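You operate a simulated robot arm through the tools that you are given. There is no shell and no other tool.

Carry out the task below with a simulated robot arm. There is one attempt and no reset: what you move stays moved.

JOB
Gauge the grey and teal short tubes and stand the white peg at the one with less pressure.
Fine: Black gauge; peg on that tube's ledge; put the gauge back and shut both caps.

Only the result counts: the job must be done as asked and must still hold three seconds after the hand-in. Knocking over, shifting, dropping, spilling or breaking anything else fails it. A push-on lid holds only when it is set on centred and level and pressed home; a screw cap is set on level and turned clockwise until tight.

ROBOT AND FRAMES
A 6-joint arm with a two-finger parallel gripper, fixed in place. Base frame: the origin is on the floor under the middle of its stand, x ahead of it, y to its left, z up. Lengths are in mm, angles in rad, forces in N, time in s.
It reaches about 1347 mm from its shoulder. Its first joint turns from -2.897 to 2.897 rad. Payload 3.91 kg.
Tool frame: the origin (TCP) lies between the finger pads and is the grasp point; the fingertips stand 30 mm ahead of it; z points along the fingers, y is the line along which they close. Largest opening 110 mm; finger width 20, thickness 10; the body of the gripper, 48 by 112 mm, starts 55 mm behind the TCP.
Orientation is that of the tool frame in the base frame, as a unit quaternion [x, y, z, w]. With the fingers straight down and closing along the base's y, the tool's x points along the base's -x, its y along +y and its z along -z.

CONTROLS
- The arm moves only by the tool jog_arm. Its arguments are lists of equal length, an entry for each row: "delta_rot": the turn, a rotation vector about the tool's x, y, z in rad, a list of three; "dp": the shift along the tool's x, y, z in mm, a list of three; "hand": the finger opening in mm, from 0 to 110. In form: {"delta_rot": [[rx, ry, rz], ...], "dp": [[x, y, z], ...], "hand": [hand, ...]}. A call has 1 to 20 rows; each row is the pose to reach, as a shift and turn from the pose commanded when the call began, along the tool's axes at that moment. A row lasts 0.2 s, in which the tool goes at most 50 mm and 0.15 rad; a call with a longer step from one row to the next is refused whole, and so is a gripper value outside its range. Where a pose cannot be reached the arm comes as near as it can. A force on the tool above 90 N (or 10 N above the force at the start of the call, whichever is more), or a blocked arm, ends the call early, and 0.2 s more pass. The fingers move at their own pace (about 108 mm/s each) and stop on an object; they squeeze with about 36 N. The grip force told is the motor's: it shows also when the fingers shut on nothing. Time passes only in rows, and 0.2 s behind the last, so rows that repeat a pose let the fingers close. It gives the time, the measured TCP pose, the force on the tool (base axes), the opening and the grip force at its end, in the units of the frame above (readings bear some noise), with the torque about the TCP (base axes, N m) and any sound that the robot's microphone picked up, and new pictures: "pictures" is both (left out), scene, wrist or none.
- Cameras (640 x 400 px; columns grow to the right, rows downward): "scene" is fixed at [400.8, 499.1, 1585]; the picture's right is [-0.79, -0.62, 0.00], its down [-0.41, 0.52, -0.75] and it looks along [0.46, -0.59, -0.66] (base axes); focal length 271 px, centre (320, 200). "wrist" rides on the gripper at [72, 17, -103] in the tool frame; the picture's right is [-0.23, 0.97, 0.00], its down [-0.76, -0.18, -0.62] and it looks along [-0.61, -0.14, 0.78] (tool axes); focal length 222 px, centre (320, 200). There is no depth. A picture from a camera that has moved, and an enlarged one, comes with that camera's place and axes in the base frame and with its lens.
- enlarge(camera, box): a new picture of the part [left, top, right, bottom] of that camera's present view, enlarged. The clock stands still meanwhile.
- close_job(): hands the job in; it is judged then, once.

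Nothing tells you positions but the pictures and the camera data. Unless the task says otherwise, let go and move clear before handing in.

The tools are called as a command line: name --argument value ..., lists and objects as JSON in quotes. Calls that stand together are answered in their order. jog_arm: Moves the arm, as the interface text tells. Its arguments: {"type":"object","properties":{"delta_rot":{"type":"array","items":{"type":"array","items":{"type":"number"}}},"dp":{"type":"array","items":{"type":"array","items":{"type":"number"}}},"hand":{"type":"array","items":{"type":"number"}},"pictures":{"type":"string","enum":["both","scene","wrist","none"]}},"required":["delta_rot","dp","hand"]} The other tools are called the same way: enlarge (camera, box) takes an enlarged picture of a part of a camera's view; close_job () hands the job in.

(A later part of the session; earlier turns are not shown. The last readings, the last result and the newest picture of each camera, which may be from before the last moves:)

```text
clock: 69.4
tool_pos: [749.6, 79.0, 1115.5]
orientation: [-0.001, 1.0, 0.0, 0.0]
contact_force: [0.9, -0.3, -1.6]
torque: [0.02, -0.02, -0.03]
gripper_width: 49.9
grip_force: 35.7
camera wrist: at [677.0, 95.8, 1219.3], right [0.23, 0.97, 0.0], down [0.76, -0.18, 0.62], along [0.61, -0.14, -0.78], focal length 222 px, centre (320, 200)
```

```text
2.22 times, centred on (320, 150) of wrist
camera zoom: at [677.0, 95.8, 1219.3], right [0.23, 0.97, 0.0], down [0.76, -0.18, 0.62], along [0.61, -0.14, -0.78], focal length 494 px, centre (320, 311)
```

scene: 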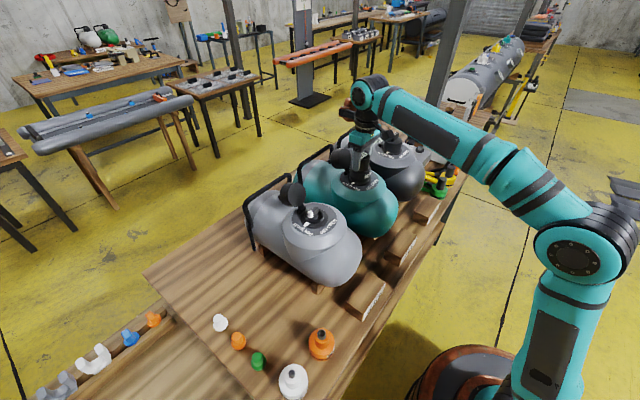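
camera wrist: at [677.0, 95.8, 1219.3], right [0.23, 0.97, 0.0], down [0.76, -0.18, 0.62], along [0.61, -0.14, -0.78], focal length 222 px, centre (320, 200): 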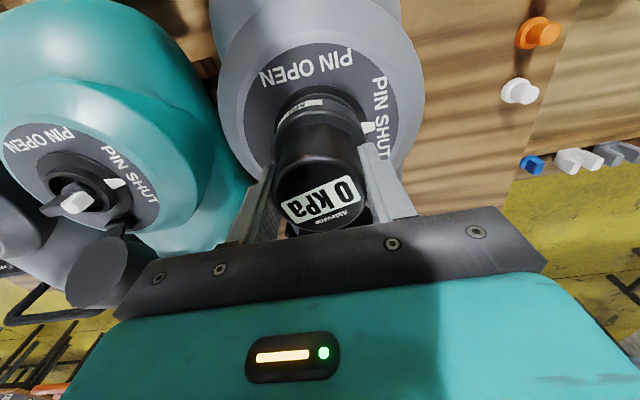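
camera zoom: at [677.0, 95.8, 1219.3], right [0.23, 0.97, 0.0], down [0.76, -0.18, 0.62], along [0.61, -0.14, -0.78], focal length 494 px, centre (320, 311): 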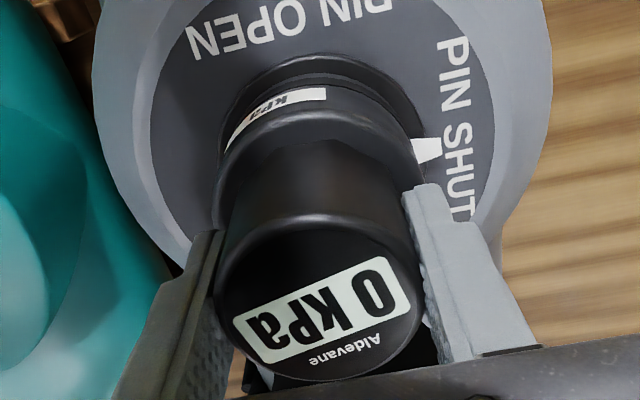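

The gauge is free. I lift it off grey and carry it back toward its original spot near [700, 269].

jog_arm --delta_rot '[[0, 0, 0], [0, 0, 0], [0, 0, 0]]' --dp '[[0, 0, -3], [0, 0, -8], [0, 0, -8]]' --hand '[40, 40, 40]' --pictures "none"

jog_arm --delta_rot '[[0, 0, 0], [0, 0, 0], [0, 0, 0], [0, 0, 0.1], [0, 0, 0.2], [0, 0, 0.3], [0, 0, 0.3], [0, 0, 0.3], [0, 0, 0.3], [0, 0, 0.3], [0, 0, 0.3]]' --dp '[[0, 0, -30], [0, 0, -65], [0, 0, -100], [10, 25, -125], [20, 65, -125], [30, 105, -125], [40, 145, -125], [49, 180, -125], [49, 190.5, -125], [49, 190.5, -90], [49, 190.5, -90]]' --hand '[40, 40, 40, 40, 40, 40, 40, 40, 40, 40, 40]' --pictures "both"

enlarge --camera "wrist" --box '[220, 60, 420, 240]'

```text
clock: 70.2
tool_pos: [748.5, 80.0, 1123.7]
orientation: [-0.001, 1.0, -0.002, 0.0]
contact_force: [0.0, 0.2, -1.4]
torque: [-0.05, -0.01, 0.0]
gripper_width: 49.8
grip_force: 36.3
```

```text
clock: 72.6
tool_pos: [700.1, 269.9, 1213.5]
orientation: [0.149, 0.989, 0.0, 0.0]
contact_force: [0.8, 0.0, -1.6]
torque: [0.0, -0.01, 0.0]
gripper_width: 49.9
grip_force: 36.1
camera wrist: at [635.5, 307.0, 1316.3], right [0.51, 0.86, 0.0], down [0.67, -0.39, 0.62], along [0.54, -0.32, -0.78], focal length 222 px, centre (320, 200)
```

scene: 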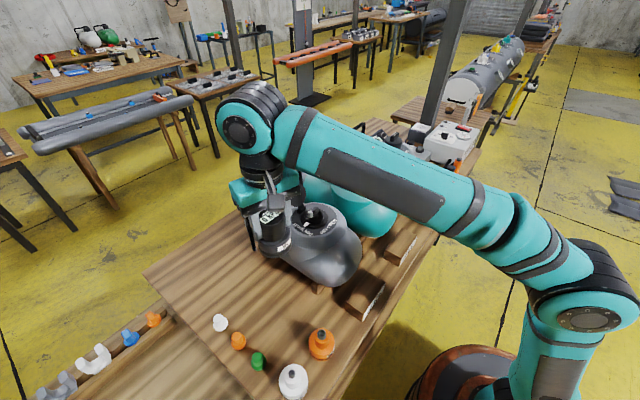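
wrist: 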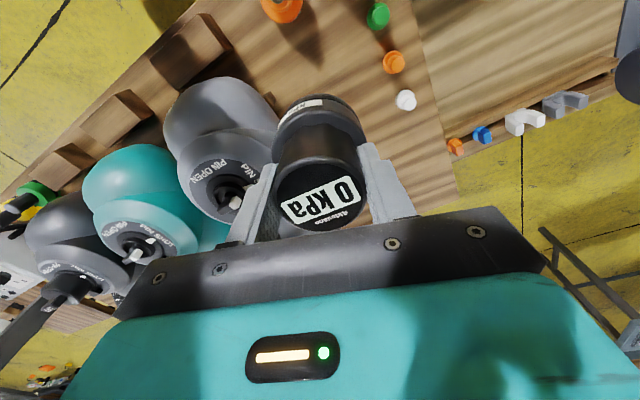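

```text
2.22 times, centred on (320, 150) of wrist
camera zoom: at [635.5, 307.0, 1316.3], right [0.51, 0.86, 0.0], down [0.67, -0.39, 0.62], along [0.54, -0.32, -0.78], focal length 494 px, centre (320, 311)
```

zoom: 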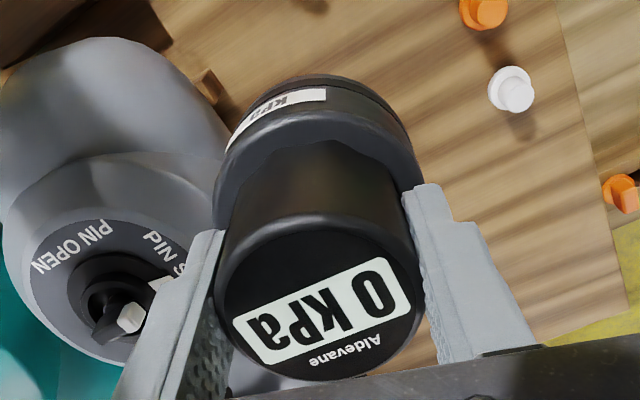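

Now over its original spot. I'll lower it in stages to just above the bench.

jog_arm --delta_rot '[[0, 0, 0], [0, 0, 0], [0, 0, 0], [0, 0, 0], [0, 0, 0], [0, 0, 0], [0, 0, 0], [0, 0, 0], [0, 0, 0], [0, 0, 0]]' --dp '[[0, 0, 40], [0, 0, 80], [0, 0, 120], [0, 0, 160], [0, 0, 200], [0, 0, 240], [0, 0, 275], [0, 0, 300], [0, 0, 316], [0, 0, 316]]' --hand '[40, 40, 40, 40, 40, 40, 40, 40, 40, 40]' --pictures "both"

enlarge --camera "scene" --box '[250, 270, 330, 340]'

```text
clock: 74.8
tool_pos: [699.6, 269.0, 896.8]
orientation: [0.15, 0.989, -0.001, 0.001]
contact_force: [-0.2, 0.7, -1.5]
torque: [-0.01, -0.01, 0.02]
gripper_width: 49.5
grip_force: 36.5
camera wrist: at [636.4, 306.5, 1000.6], right [0.5, 0.86, 0.0], down [0.67, -0.39, 0.62], along [0.54, -0.32, -0.78], focal length 222 px, centre (320, 200)
```

scene: 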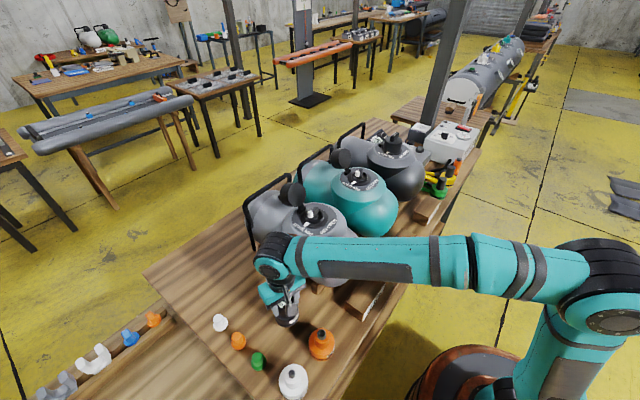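
wrist: 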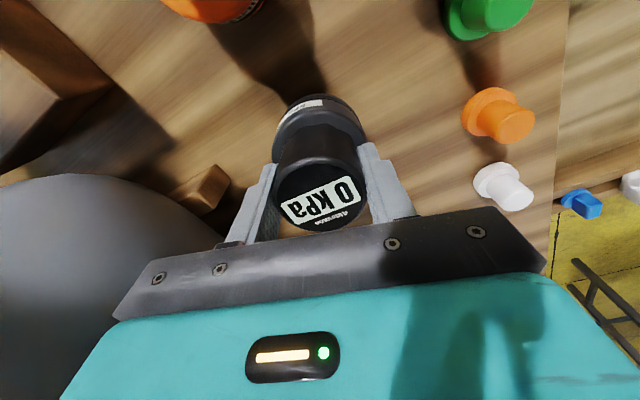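

```text
5.71 times, centred on (290, 305) of scene
camera zoom: at [400.8, 499.1, 1585.0], right [-0.79, -0.62, 0.0], down [-0.41, 0.52, -0.75], along [0.46, -0.59, -0.66], focal length 1550 px, centre (491, -400)
```

zoom: 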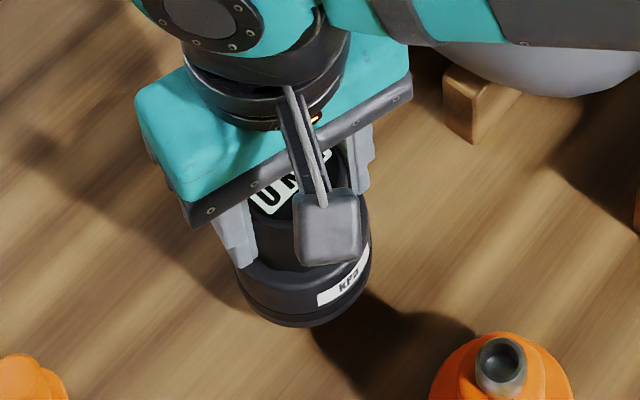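

jog_arm --delta_rot '[[0, 0, 0], [0, 0, 0], [0, 0, 0], [0, 0, 0]]' --dp '[[0, 0, 6], [0, 0, 12], [0, 0, 16], [0, 0, 16]]' --hand '[40, 40, 40, 40]' --pictures "none"

jog_arm --delta_rot '[[0, 0, 0], [0, 0, 0]]' --dp '[[0, 0, 1.5], [0, 0, 1.5]]' --hand '[40, 40]' --pictures "none"

jog_arm --delta_rot '[[0, 0, 0], [0, 0, 0]]' --dp '[[0, 0, 1.5], [0, 0, 1.5]]' --hand '[40, 40]' --pictures "none"

```text
clock: 75.8
tool_pos: [699.4, 270.9, 882.7]
orientation: [0.149, 0.989, 0.0, 0.003]
contact_force: [9.8, 30.7, 29.1]
torque: [-5.83, -0.68, 2.48]
gripper_width: 49.7
grip_force: 36.2
```

```text
clock: 76.4
tool_pos: [699.9, 271.8, 881.1]
orientation: [0.148, 0.989, -0.001, 0.002]
contact_force: [22.3, 61.3, 53.0]
torque: [-11.02, -0.67, 5.35]
gripper_width: 49.9
grip_force: 36.4
```

```text
clock: 76.8
tool_pos: [700.2, 271.2, 884.8]
orientation: [0.148, 0.989, 0.002, 0.006]
contact_force: [8.1, 43.4, 30.8]
torque: [-7.0, -0.84, 2.92]
gripper_width: 49.7
grip_force: 36.2
stopped in row 2: the force on the tool passed its limit at 97 N (the readings are from after the stop); the commanded pose is now the measured one
```

A large sideways force appeared — part of the wrist seems to touch the grey tube because of the 0.3 rad yaw. I'll look before moving.

enlarge --camera "scene" --box '[220, 170, 380, 350]'

enlarge --camera "wrist" --box '[0, 100, 320, 400]'

```text
2.22 times, centred on (300, 260) of scene
camera zoom: at [400.8, 499.1, 1585.0], right [-0.79, -0.62, 0.0], down [-0.41, 0.52, -0.75], along [0.46, -0.59, -0.66], focal length 603 px, centre (364, 67)
```

zoom: 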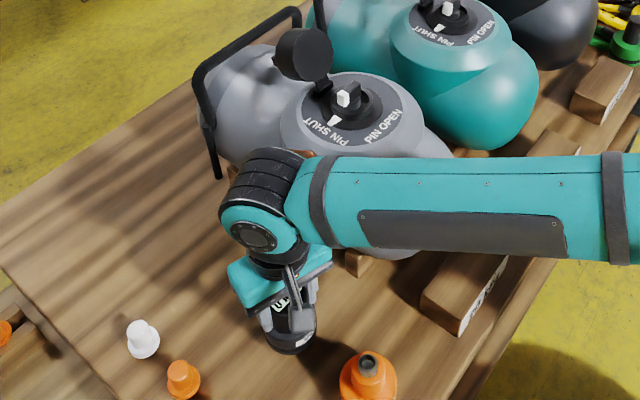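

```text
1.33 times, centred on (160, 250) of wrist
camera zoom: at [635.8, 307.5, 986.3], right [0.5, 0.86, 0.01], down [0.67, -0.39, 0.63], along [0.55, -0.31, -0.78], focal length 296 px, centre (533, 133)
```

zoom: 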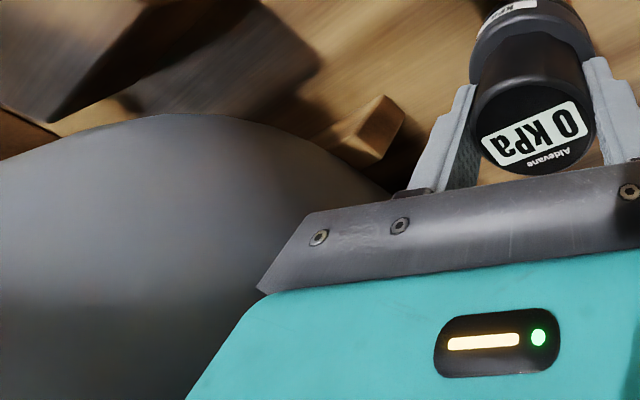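

jog_arm --delta_rot '[[0, 0, 0], [0, 0, 0], [0, 0, 0], [0, 0, 0]]' --dp '[[0, 0, -8], [0, 0, -18], [0, 0, -30], [0, 0, -30]]' --hand '[40, 40, 40, 40]' --pictures "scene"

enlarge --camera "scene" --box '[290, 190, 350, 240]'

enlarge --camera "scene" --box '[220, 170, 380, 350]'

```text
clock: 77.8
tool_pos: [700.8, 269.7, 910.8]
orientation: [0.15, 0.989, 0.0, 0.003]
contact_force: [0.2, -0.8, -1.2]
torque: [0.01, 0.0, -0.05]
gripper_width: 49.6
grip_force: 36.2
```

scene: 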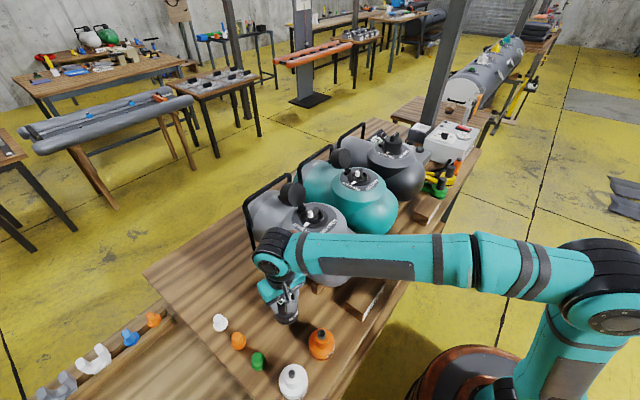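

```text
8.00 times, centred on (320, 215) of scene
camera zoom: at [400.8, 499.1, 1585.0], right [-0.79, -0.62, 0.0], down [-0.41, 0.52, -0.75], along [0.46, -0.59, -0.66], focal length 2170 px, centre (320, 80)
```

zoom: 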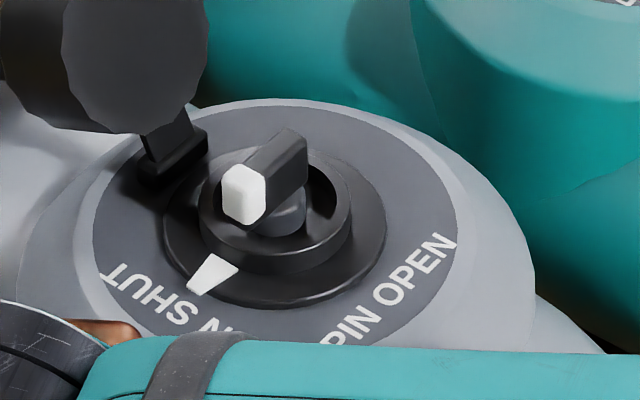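

```text
2.22 times, centred on (300, 260) of scene
camera zoom: at [400.8, 499.1, 1585.0], right [-0.79, -0.62, 0.0], down [-0.41, 0.52, -0.75], along [0.46, -0.59, -0.66], focal length 603 px, centre (364, 67)
```

zoom: 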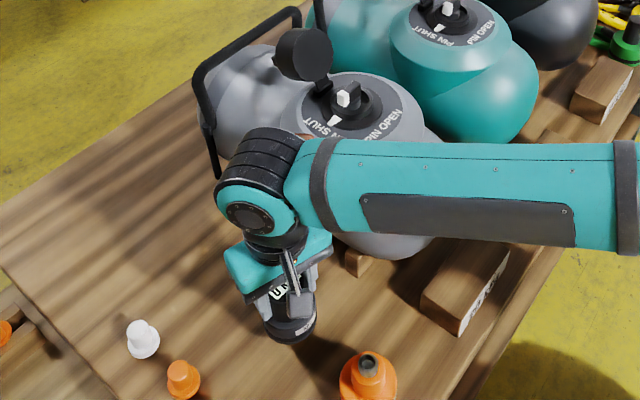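

The grey tube hasn't moved. I'll turn back to zero yaw (which cleared before), then lower the gauge to the bench.

jog_arm --delta_rot '[[0, 0, -0.1], [0, 0, -0.2], [0, 0, -0.3], [0, 0, -0.3]]' --dp '[[0, 0, 0], [0, 0, 0], [0, 0, 0], [0, 0, 0]]' --hand '[40, 40, 40, 40]' --pictures "both"

enlarge --camera "wrist" --box '[220, 60, 420, 240]'

```text
clock: 78.8
tool_pos: [701.8, 269.6, 911.0]
orientation: [-0.001, 1.0, 0.0, 0.003]
contact_force: [0.4, -0.3, -2.1]
torque: [0.02, -0.01, 0.0]
gripper_width: 49.9
grip_force: 36.2
camera wrist: at [628.4, 285.2, 1013.9], right [0.23, 0.97, 0.0], down [0.76, -0.18, 0.63], along [0.61, -0.14, -0.78], focal length 222 px, centre (320, 200)
```

scene: 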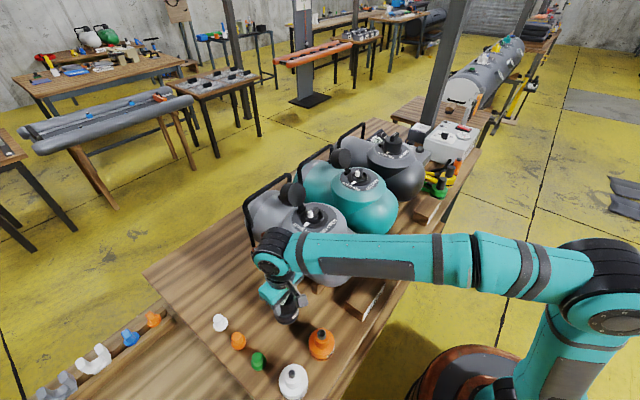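
wrist: 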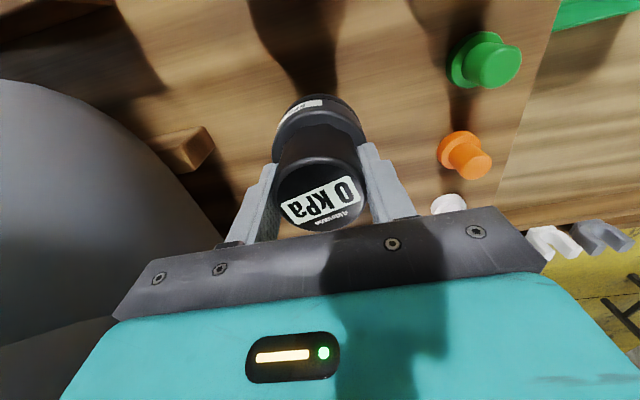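

```text
2.22 times, centred on (320, 150) of wrist
camera zoom: at [628.4, 285.2, 1013.9], right [0.23, 0.97, 0.0], down [0.76, -0.18, 0.63], along [0.61, -0.14, -0.78], focal length 494 px, centre (320, 311)
```

zoom: 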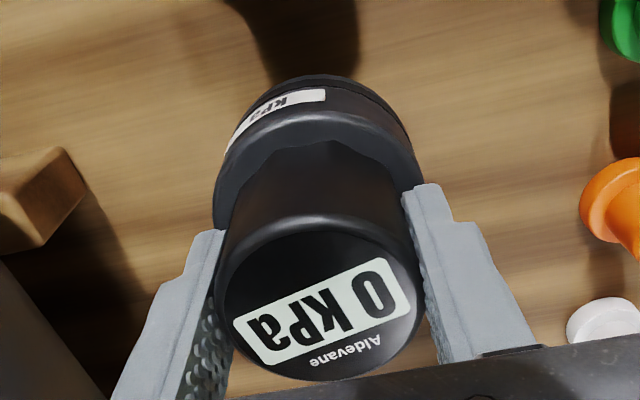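

jog_arm --delta_rot '[[0, 0.006, 0], [0, 0.006, 0], [0, 0.006, 0], [0, 0.006, 0]]' --dp '[[1, 0, 8], [1, 0, 18], [1, 0, 26], [1, 0, 26]]' --hand '[40, 40, 40, 40]' --pictures "none"

jog_arm --delta_rot '[[0, 0, 0], [0, 0, 0], [0, 0, 0]]' --dp '[[0, 0, 2], [0, 0, 4], [0, 0, 4]]' --hand '[40, 40, 40]' --pictures "none"

```text
clock: 79.8
tool_pos: [700.0, 268.9, 884.7]
orientation: [0.0, 1.0, 0.0, 0.0]
contact_force: [-1.1, -0.4, -1.1]
torque: [-0.01, 0.01, 0.01]
gripper_width: 50.1
grip_force: 36.1
```

```text
clock: 80.6
tool_pos: [700.0, 268.1, 882.0]
orientation: [-0.001, 1.0, 0.0, 0.0]
contact_force: [0.1, -0.8, -1.9]
torque: [-0.01, 0.02, 0.03]
gripper_width: 49.7
grip_force: 36.0
```

jog_arm --delta_rot '[[0, 0, 0], [0, 0, 0], [0, 0, 0]]' --dp '[[0, 0, 1], [0, 0, 2], [0, 0, 2]]' --hand '[40, 40, 40]' --pictures "none"

jog_arm --delta_rot '[[0, 0, 0], [0, 0, 0], [0, 0, 0]]' --dp '[[0, 0, 1], [0, 0, 1.5], [0, 0, 1.5]]' --hand '[40, 40, 40]' --pictures "none"

enlarge --camera "scene" --box '[250, 270, 330, 340]'

```text
clock: 81.4
tool_pos: [700.3, 269.2, 879.6]
orientation: [0.0, 1.0, 0.001, 0.0]
contact_force: [0.7, -1.1, -1.8]
torque: [-0.01, 0.02, 0.0]
gripper_width: 49.9
grip_force: 36.1
```

```text
clock: 82.2
tool_pos: [698.7, 268.8, 878.5]
orientation: [0.0, 1.0, 0.0, 0.0]
contact_force: [-0.1, -0.6, -0.7]
torque: [0.02, 0.01, 0.03]
gripper_width: 49.9
grip_force: 36.2
```

```text
5.71 times, centred on (290, 305) of scene
camera zoom: at [400.8, 499.1, 1585.0], right [-0.79, -0.62, 0.0], down [-0.41, 0.52, -0.75], along [0.46, -0.59, -0.66], focal length 1550 px, centre (491, -400)
```

zoom: 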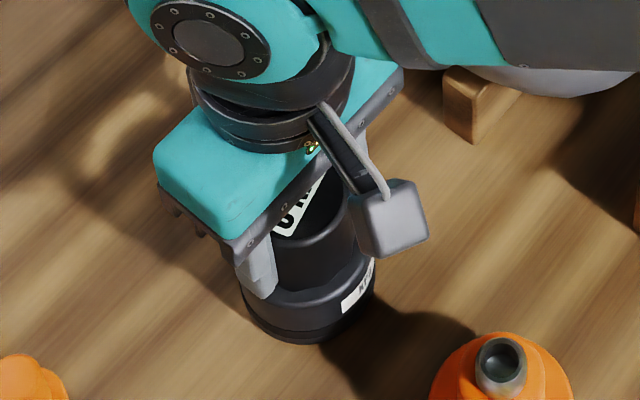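

jog_arm --delta_rot '[[0, 0, 0], [0, 0, 0], [0, 0, 0]]' --dp '[[-1, 0.5, 1], [-1, 0.5, 2], [-1, 0.5, 2]]' --hand '[40, 40, 40]' --pictures "none"

jog_arm --delta_rot '[[0, 0, 0], [0, 0, 0], [0, 0, 0]]' --dp '[[0, 0, 1], [0, 0, 1.5], [0, 0, 1.5]]' --hand '[40, 40, 40]' --pictures "none"

```text
clock: 83.0
tool_pos: [701.4, 269.1, 876.6]
orientation: [0.0, 1.0, 0.0, -0.001]
contact_force: [-0.1, -0.1, -1.0]
torque: [-0.02, 0.0, -0.03]
gripper_width: 49.9
grip_force: 36.5
```

```text
clock: 83.8
tool_pos: [700.0, 268.6, 876.6]
orientation: [0.0, 1.0, 0.001, 0.001]
contact_force: [2.9, -1.0, 21.0]
torque: [-0.18, 0.39, 0.0]
gripper_width: 50.2
grip_force: 35.8
```

The gauge is on the bench. I'll relieve the load, open, and rise clear.

jog_arm --delta_rot '[[0, 0, 0], [0, 0, 0], [0, 0, 0], [0, 0, 0], [0, 0, 0], [0, 0, 0], [0, 0, 0], [0, 0, 0]]' --dp '[[0, 0, -0.8], [0, 0, -0.8], [0, 0, -0.8], [0, 0, -0.8], [0, 0, -20], [0, 0, -50], [0, 0, -90], [0, 0, -110]]' --hand '[40, 55, 85, 85, 85, 85, 85, 85]' --pictures "both"

enlarge --camera "scene" --box '[250, 270, 330, 340]'

enlarge --camera "wrist" --box '[260, 40, 390, 170]'

```text
clock: 85.6
tool_pos: [701.3, 269.2, 984.4]
orientation: [0.0, 1.0, 0.0, 0.0]
contact_force: [-0.3, 0.2, 0.0]
torque: [0.03, -0.01, -0.02]
gripper_width: 85.1
grip_force: 0.0
camera wrist: at [629.3, 285.8, 1088.0], right [0.23, 0.97, 0.0], down [0.76, -0.18, 0.62], along [0.61, -0.14, -0.78], focal length 222 px, centre (320, 200)
```

scene: 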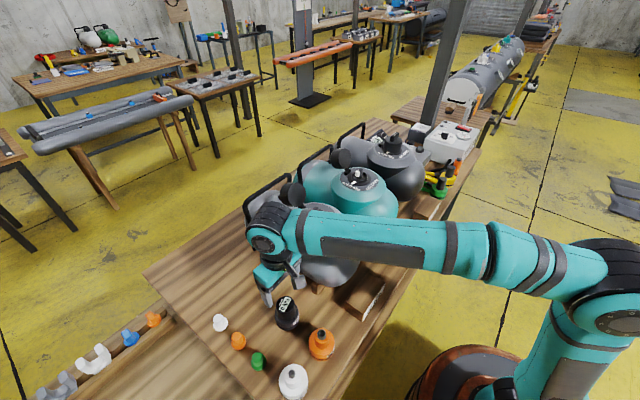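
wrist: 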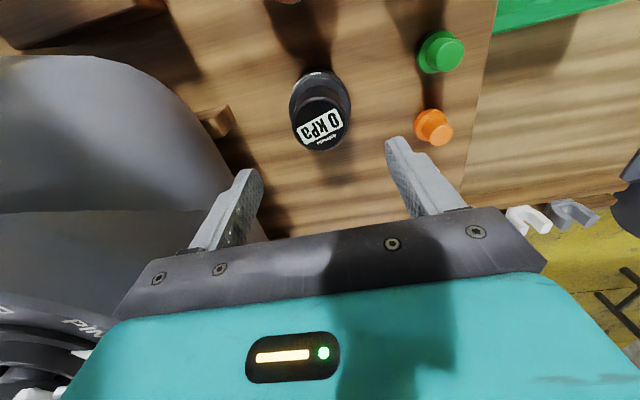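

```text
5.71 times, centred on (290, 305) of scene
camera zoom: at [400.8, 499.1, 1585.0], right [-0.79, -0.62, 0.0], down [-0.41, 0.52, -0.75], along [0.46, -0.59, -0.66], focal length 1550 px, centre (491, -400)
```

zoom: 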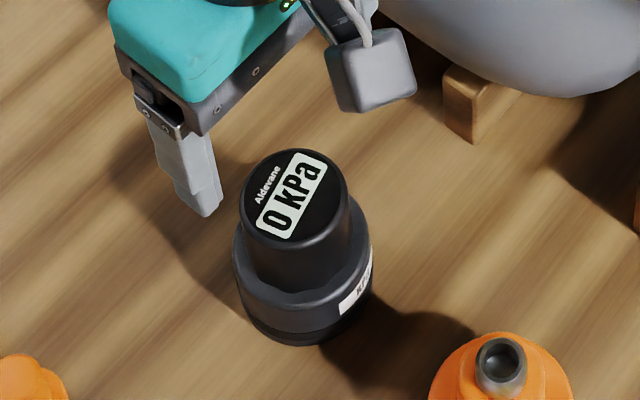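

```text
3.08 times, centred on (325, 105) of wrist
camera zoom: at [629.3, 285.8, 1088.0], right [0.23, 0.97, 0.0], down [0.76, -0.18, 0.62], along [0.61, -0.14, -0.78], focal length 684 px, centre (305, 492)
```

zoom: 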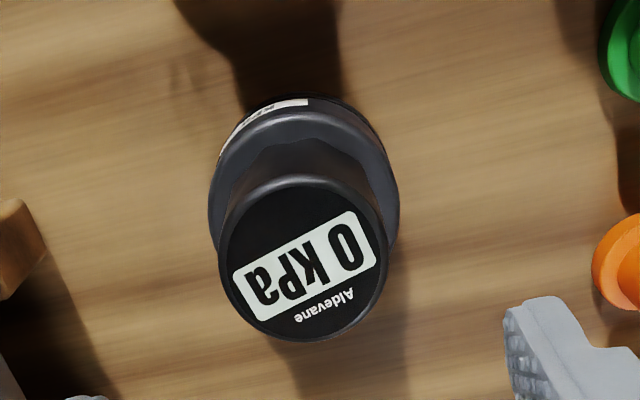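

The gauge stands back on its spot. Next is the white peg near [841, 400]; I'll go over it for a close look.

jog_arm --delta_rot '[[0, 0, 0], [0, 0, 0], [0, 0, 0], [0, 0, 0], [0, 0, 0], [0, 0, 0], [0, 0, 0]]' --dp '[[0, 10, -30], [-20, 40, -40], [-50, 75, -40], [-80, 105, -40], [-105, 125, -30], [-125, 130, -20], [-125, 130, -20]]' --hand '[85, 85, 70, 70, 70, 70, 70]' --pictures "both"

enlarge --camera "wrist" --box '[240, 40, 400, 200]'

enlarge --camera "scene" --box '[195, 295, 265, 365]'

```text
clock: 87.2
tool_pos: [825.3, 399.3, 1003.8]
orientation: [0.0, 1.0, 0.0, 0.0]
contact_force: [-0.1, 0.4, 0.0]
torque: [-0.01, 0.02, 0.01]
gripper_width: 70.1
grip_force: 0.0
camera wrist: at [753.9, 416.1, 1106.8], right [0.23, 0.97, 0.0], down [0.76, -0.18, 0.62], along [0.61, -0.14, -0.78], focal length 222 px, centre (320, 200)
```

scene: 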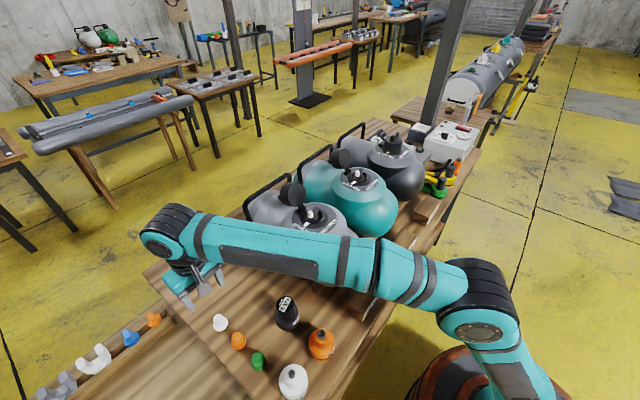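
wrist: 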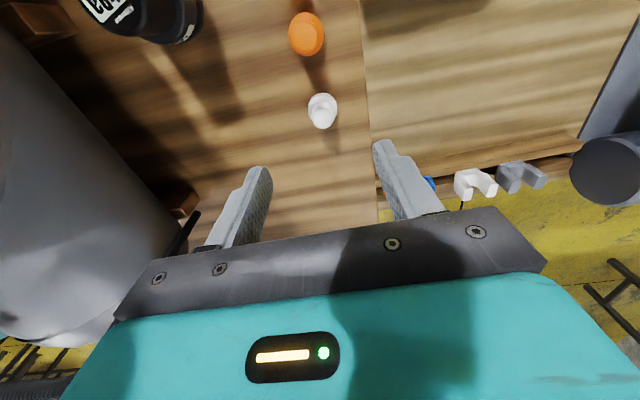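

```text
2.50 times, centred on (320, 120) of wrist
camera zoom: at [753.9, 416.1, 1106.8], right [0.23, 0.97, 0.0], down [0.76, -0.18, 0.62], along [0.61, -0.14, -0.78], focal length 555 px, centre (320, 400)
```

zoom: 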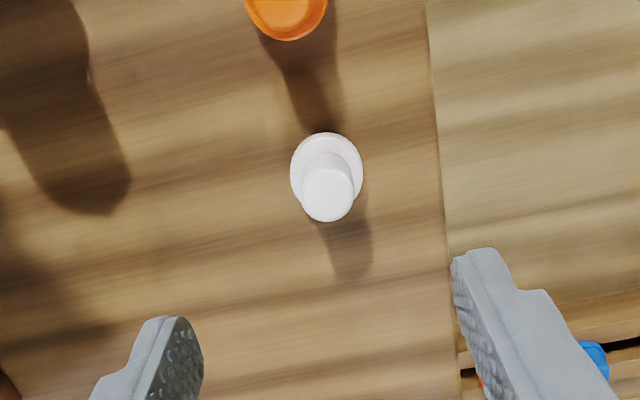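

```text
5.71 times, centred on (230, 330) of scene
camera zoom: at [400.8, 499.1, 1585.0], right [-0.79, -0.62, 0.0], down [-0.41, 0.52, -0.75], along [0.46, -0.59, -0.66], focal length 1550 px, centre (834, -543)
```

zoom: 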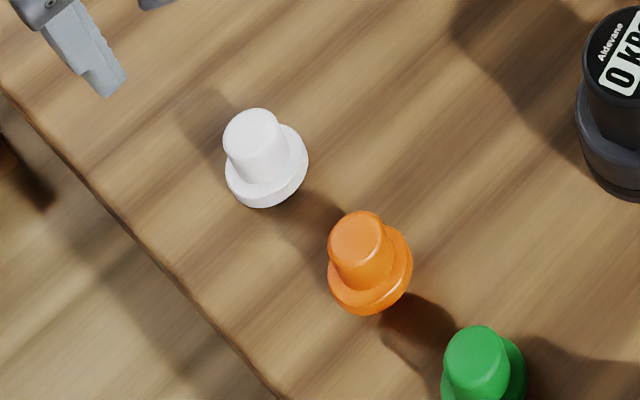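

jog_arm --delta_rot '[[0, 0, 0], [0, 0, 0], [0, 0, 0], [0, 0, 0]]' --dp '[[-6, 0.5, 30], [-12.5, 0.9, 65], [-12.5, 0.9, 100], [-12.5, 0.9, 100]]' --hand '[60, 60, 60, 60]' --pictures "both"

enlarge --camera "wrist" --box '[240, 60, 400, 220]'

enlarge --camera "scene" --box '[195, 275, 265, 345]'

```text
clock: 88.2
tool_pos: [836.6, 401.0, 903.0]
orientation: [0.0, 1.0, 0.0, 0.0]
contact_force: [0.4, 0.1, 0.2]
torque: [0.0, 0.0, 0.0]
gripper_width: 59.9
grip_force: 0.1
camera wrist: at [765.8, 416.0, 1007.0], right [0.23, 0.97, 0.0], down [0.76, -0.18, 0.62], along [0.61, -0.14, -0.78], focal length 222 px, centre (320, 200)
```

scene: 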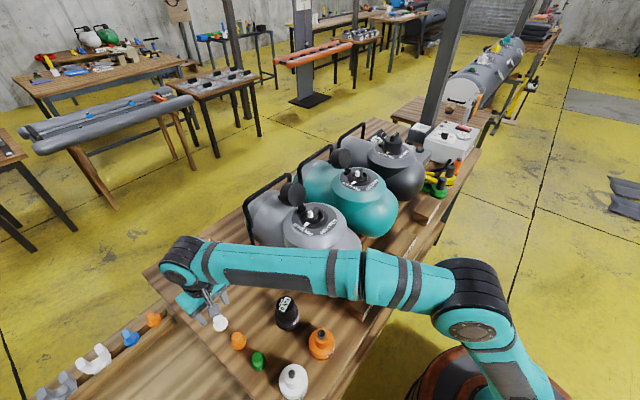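
wrist: 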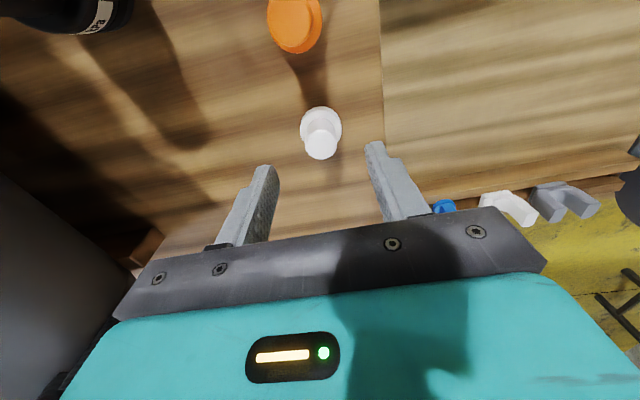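

```text
2.50 times, centred on (320, 140) of wrist
camera zoom: at [765.8, 416.0, 1007.0], right [0.23, 0.97, 0.0], down [0.76, -0.18, 0.62], along [0.61, -0.14, -0.78], focal length 555 px, centre (320, 350)
```

zoom: 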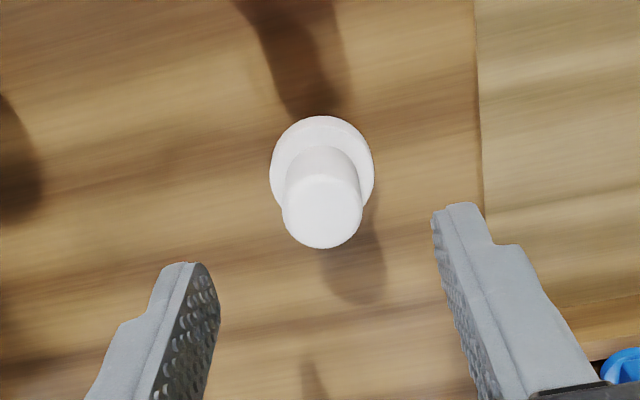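

```text
5.71 times, centred on (230, 310) of scene
camera zoom: at [400.8, 499.1, 1585.0], right [-0.79, -0.62, 0.0], down [-0.41, 0.52, -0.75], along [0.46, -0.59, -0.66], focal length 1550 px, centre (834, -429)
```

zoom: 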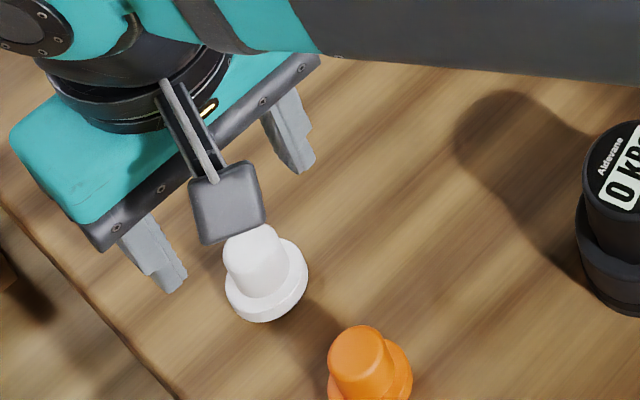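

jog_arm --delta_rot '[[0, 0, 0], [0, 0, 0], [0, 0, 0], [0, 0, 0]]' --dp '[[1, 0.4, 20], [1, 0.4, 40], [1, 0.4, 53], [1, 0.4, 53]]' --hand '[60, 60, 60, 60]' --pictures "wrist"

enlarge --camera "wrist" --box '[220, 60, 420, 240]'

enlarge --camera "scene" --box '[195, 285, 265, 345]'

```text
clock: 89.2
tool_pos: [836.2, 400.4, 850.9]
orientation: [0.001, 1.0, 0.0, 0.001]
contact_force: [0.6, 0.0, 0.8]
torque: [0.02, 0.0, -0.01]
gripper_width: 60.2
grip_force: 0.1
camera wrist: at [765.5, 416.8, 954.1], right [0.23, 0.97, 0.0], down [0.76, -0.18, 0.62], along [0.61, -0.14, -0.78], focal length 222 px, centre (320, 200)
```

wrist: 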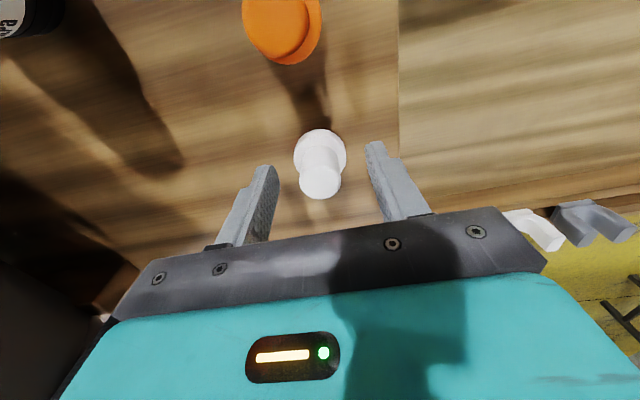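

```text
2.22 times, centred on (320, 150) of wrist
camera zoom: at [765.5, 416.8, 954.1], right [0.23, 0.97, 0.0], down [0.76, -0.18, 0.62], along [0.61, -0.14, -0.78], focal length 494 px, centre (320, 311)
```

zoom: 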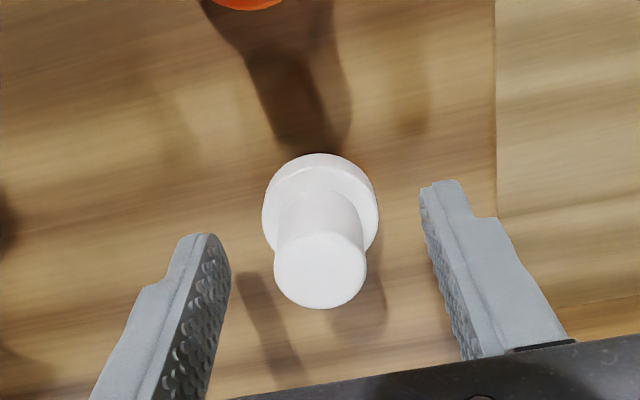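

```text
6.67 times, centred on (230, 315) of scene
camera zoom: at [400.8, 499.1, 1585.0], right [-0.79, -0.62, 0.0], down [-0.41, 0.52, -0.75], along [0.46, -0.59, -0.66], focal length 1808 px, centre (920, -567)
```

zoom: 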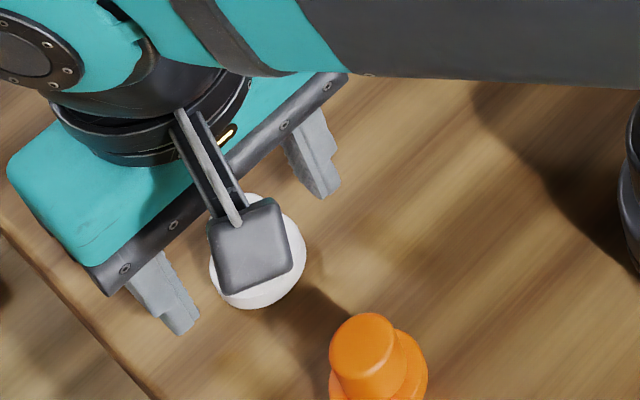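

Well lined up. I'll close on the peg's stem and lift.

jog_arm --delta_rot '[[0, 0, 0], [0, 0, 0], [0, 0, 0], [0, 0, 0], [0, 0, 0], [0, 0, 0]]' --dp '[[1.5, -0.2, 2], [1.5, -0.2, 2], [1.5, -0.2, 2], [1.5, -0.2, 2], [1.5, -0.2, 2], [1.5, -0.2, 2]]' --hand '[60, 40, 20, 15, 15, 15]' --pictures "wrist"

enlarge --camera "wrist" --box '[220, 60, 420, 240]'

```text
clock: 90.6
tool_pos: [835.8, 400.5, 848.5]
orientation: [0.0, 1.0, 0.0, 0.0]
contact_force: [0.4, 0.7, 0.3]
torque: [0.0, 0.03, 0.01]
gripper_width: 24.1
grip_force: 35.9
camera wrist: at [764.1, 416.7, 952.4], right [0.23, 0.97, 0.0], down [0.76, -0.18, 0.62], along [0.61, -0.14, -0.78], focal length 222 px, centre (320, 200)
```

wrist: 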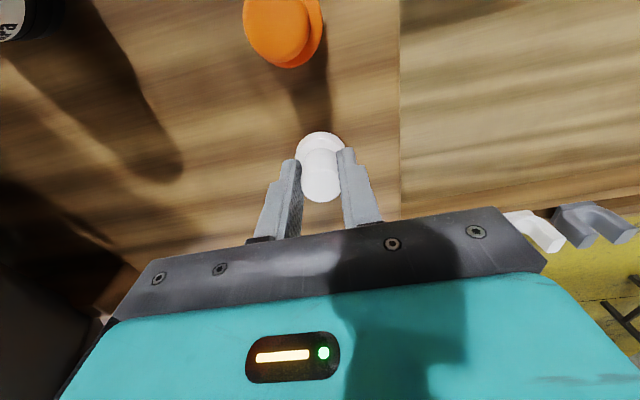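

```text
2.22 times, centred on (320, 150) of wrist
camera zoom: at [764.1, 416.7, 952.4], right [0.23, 0.97, 0.0], down [0.76, -0.18, 0.62], along [0.61, -0.14, -0.78], focal length 494 px, centre (320, 311)
```

zoom: 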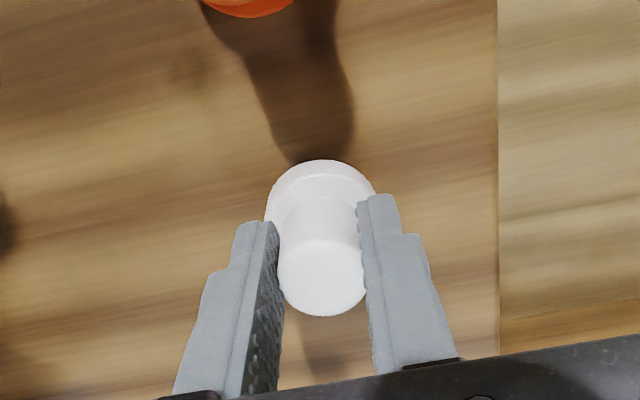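

Peg gripped (24 mm). I'll lift it and carry it round in front of the tubes to above teal's ledge (the middle one, near [552, −155]).

jog_arm --delta_rot '[[0, 0, 0], [0, 0, 0], [0, 0, 0], [0, 0, 0], [0, 0, 0], [0, 0, 0], [0, 0, 0], [0, 0, 0], [0, 0, 0], [0, 0, 0], [0, 0, 0], [0, 0, 0], [0, 0, 0], [0, 0, 0], [0, 0, 0], [0, 0, 0], [0, 0, 0], [0, 0, 0], [0, 0, 0], [0, 0, 0]]' --dp '[[0, 0, -20], [0, 0, -60], [0, 0, -105], [0, 0, -150], [40, -5, -170], [80, -10, -190], [125, -15, -205], [165, -25, -220], [205, -45, -235], [240, -75, -250], [265, -115, -265], [280, -160, -280], [285, -208, -290], [285, -256, -300], [285, -304, -300], [285, -352, -300], [285, -400, -300], [285, -448, -300], [285, -496, -300], [285, -540, -300]]' --hand '[15, 15, 15, 15, 15, 15, 15, 15, 15, 15, 15, 15, 15, 15, 15, 15, 15, 15, 15, 15]' --pictures "both"

enlarge --camera "wrist" --box '[200, 0, 440, 240]'

enlarge --camera "scene" --box '[370, 210, 450, 280]'

```text
clock: 94.8
tool_pos: [550.1, -140.4, 1149.4]
orientation: [0.001, 1.0, 0.0, 0.001]
contact_force: [-0.2, 0.0, -0.7]
torque: [-0.02, 0.0, 0.01]
gripper_width: 23.7
grip_force: 35.4
camera wrist: at [477.7, -123.8, 1253.0], right [0.23, 0.97, 0.0], down [0.76, -0.18, 0.62], along [0.61, -0.14, -0.78], focal length 222 px, centre (320, 200)
```

scene: 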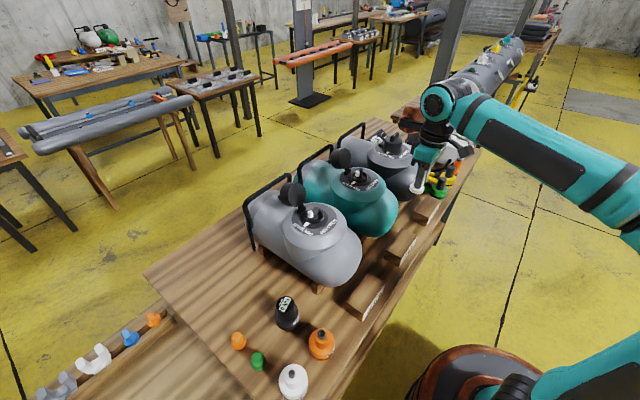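
wrist: 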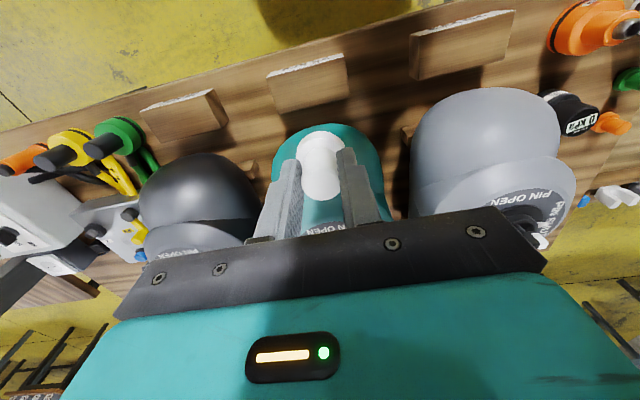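

```text
1.67 times, centred on (320, 120) of wrist
camera zoom: at [477.7, -123.8, 1253.0], right [0.23, 0.97, 0.0], down [0.76, -0.18, 0.62], along [0.61, -0.14, -0.78], focal length 370 px, centre (320, 333)
```

zoom: 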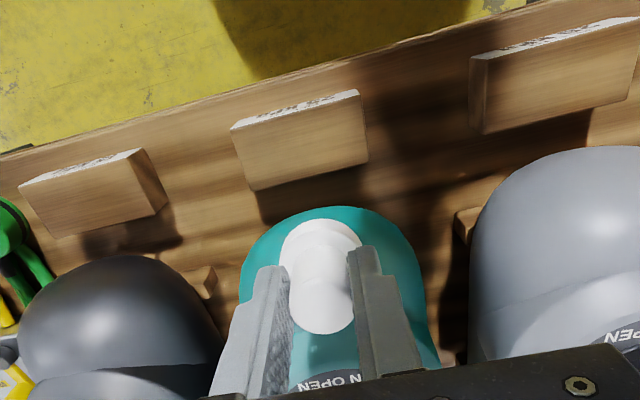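

```text
5.71 times, centred on (410, 245) of scene
camera zoom: at [400.8, 499.1, 1585.0], right [-0.79, -0.62, 0.0], down [-0.41, 0.52, -0.75], along [0.46, -0.59, -0.66], focal length 1550 px, centre (-194, -57)
```

zoom: 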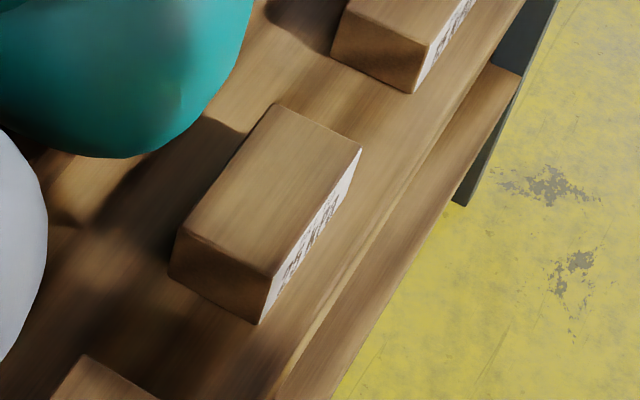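

Teal's ledge top is centred near [552.6, −157, 842]. A brown part of the gripper on the far side could touch the teal tube when lowering, so I'll look at its size first.

enlarge --camera "scene" --box '[370, 80, 490, 220]'

```text
2.86 times, centred on (430, 150) of scene
camera zoom: at [400.8, 499.1, 1585.0], right [-0.79, -0.62, 0.0], down [-0.41, 0.52, -0.75], along [0.46, -0.59, -0.66], focal length 775 px, centre (6, 343)
```

zoom: 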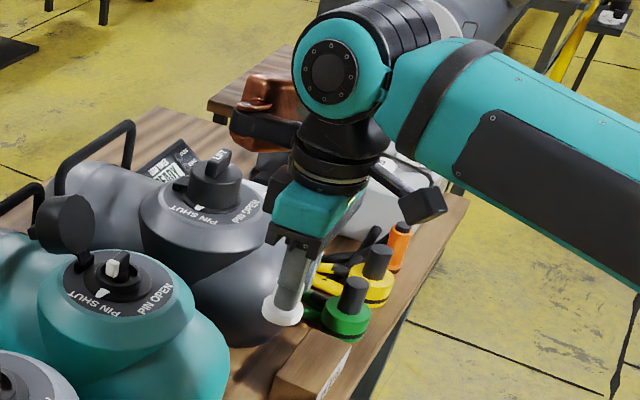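

The brown part sits on the far side of the tool, so I'll turn the tool about 88° clockwise to swing it in front of the bench, then come down over the ledge centre.

jog_arm --delta_rot '[[0, 0, 0.14], [0, 0, 0.28], [0, 0, 0.42], [0, 0, 0.56], [0, 0, 0.7], [0, 0, 0.84], [0, 0, 0.98], [0, 0, 1.12], [0, 0, 1.26], [0, 0, 1.4], [0, 0, 1.54], [0, 0, 1.54], [0, 0, 1.54], [0, 0, 1.54], [0, 0, 1.54], [0, 0, 1.54], [0, 0, 1.54]]' --dp '[[0, -2, 0], [0, -4, 0], [-1, -6, 0], [-1, -8, 0], [-1, -10, 0], [-2, -12, 0], [-2, -14, 0], [-2.5, -16.7, 0], [-2.5, -16.7, 0], [-2.5, -16.7, 0], [-2.5, -16.7, 0], [-2.5, -16.7, 40], [-2.5, -16.7, 80], [-2.5, -16.7, 120], [-2.5, -16.7, 160], [-2.5, -16.7, 190], [-2.5, -16.7, 190]]' --hand '[15, 15, 15, 15, 15, 15, 15, 15, 15, 15, 15, 15, 15, 15, 15, 15, 15]' --pictures "both"

enlarge --camera "wrist" --box '[200, 0, 440, 240]'

enlarge --camera "scene" --box '[360, 170, 460, 280]'

```text
clock: 98.4
tool_pos: [553.3, -156.7, 960.1]
orientation: [0.695, 0.719, 0.0, 0.0]
contact_force: [-0.3, -0.5, -0.4]
torque: [-0.04, -0.03, 0.0]
gripper_width: 23.7
grip_force: 35.4
camera wrist: at [568.8, -83.9, 1062.0], right [0.98, -0.2, 0.0], down [-0.15, -0.77, 0.62], along [-0.12, -0.61, -0.78], focal length 222 px, centre (320, 200)
```

scene: 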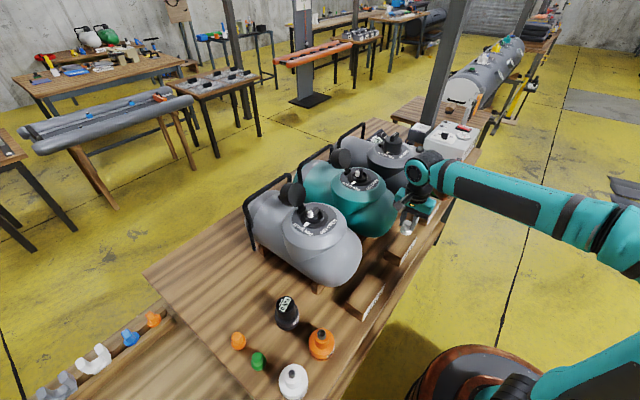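
wrist: 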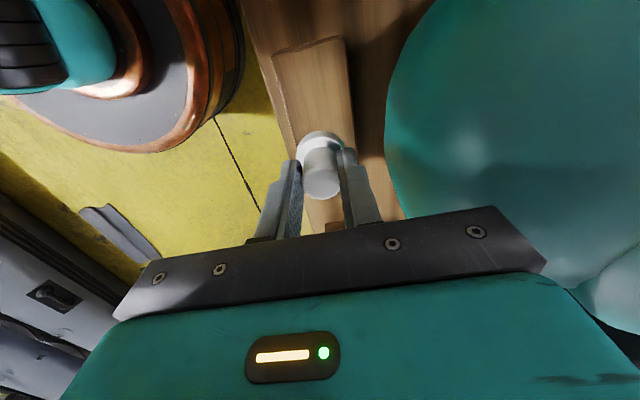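

```text
1.67 times, centred on (320, 120) of wrist
camera zoom: at [568.8, -83.9, 1062.0], right [0.98, -0.2, 0.0], down [-0.15, -0.77, 0.62], along [-0.12, -0.61, -0.78], focal length 370 px, centre (320, 333)
```

zoom: 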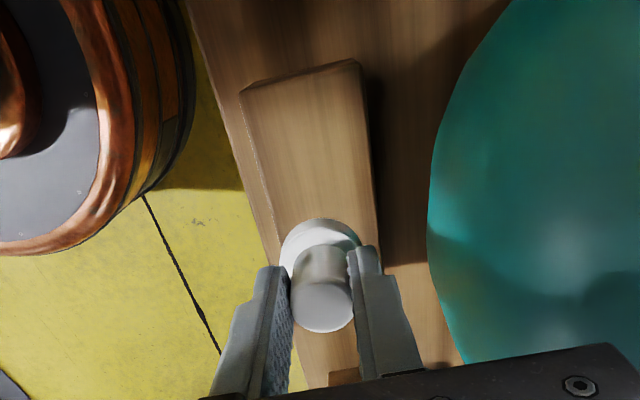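

```text
3.64 times, centred on (410, 225) of scene
camera zoom: at [400.8, 499.1, 1585.0], right [-0.79, -0.62, 0.0], down [-0.41, 0.52, -0.75], along [0.46, -0.59, -0.66], focal length 986 px, centre (-7, 109)
```

zoom: 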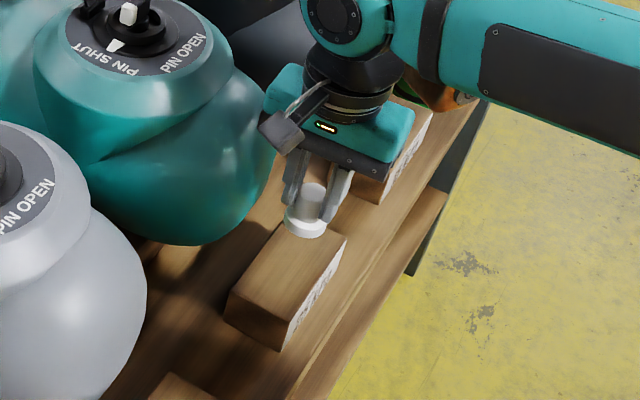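

jog_arm --delta_rot '[[0, 0, 0], [0, 0, 0], [0, 0, 0], [0, 0, 0]]' --dp '[[0, -5, 10], [0, -5, 30], [0, -5, 50], [0, -5, 50]]' --hand '[15, 15, 15, 15]' --pictures "wrist"

enlarge --camera "scene" --box '[360, 180, 460, 280]'

```text
clock: 99.4
tool_pos: [548.4, -155.8, 908.8]
orientation: [0.696, 0.718, 0.0, 0.0]
contact_force: [-0.8, -0.2, 0.1]
torque: [0.03, -0.03, 0.03]
gripper_width: 24.0
grip_force: 36.1
camera wrist: at [563.8, -84.6, 1011.7], right [0.98, -0.2, 0.0], down [-0.15, -0.77, 0.62], along [-0.12, -0.61, -0.78], focal length 222 px, centre (320, 200)
```

wrist: 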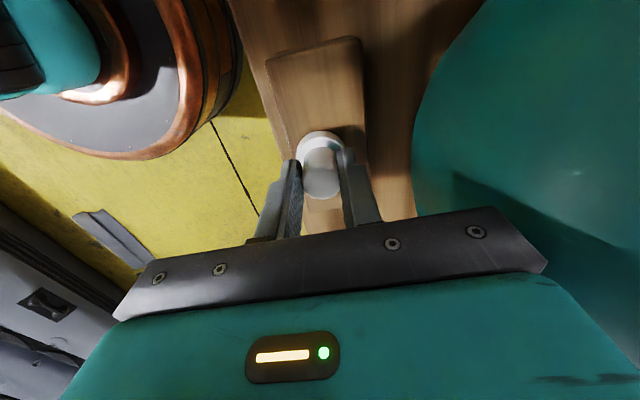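

```text
4.00 times, centred on (410, 230) of scene
camera zoom: at [400.8, 499.1, 1585.0], right [-0.79, -0.62, 0.0], down [-0.41, 0.52, -0.75], along [0.46, -0.59, -0.66], focal length 1085 px, centre (-40, 80)
```

zoom: 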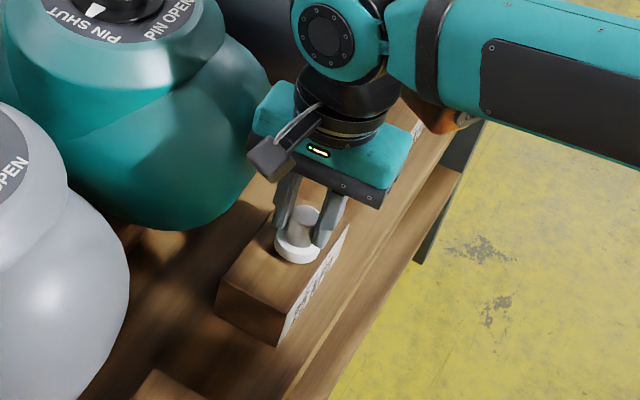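

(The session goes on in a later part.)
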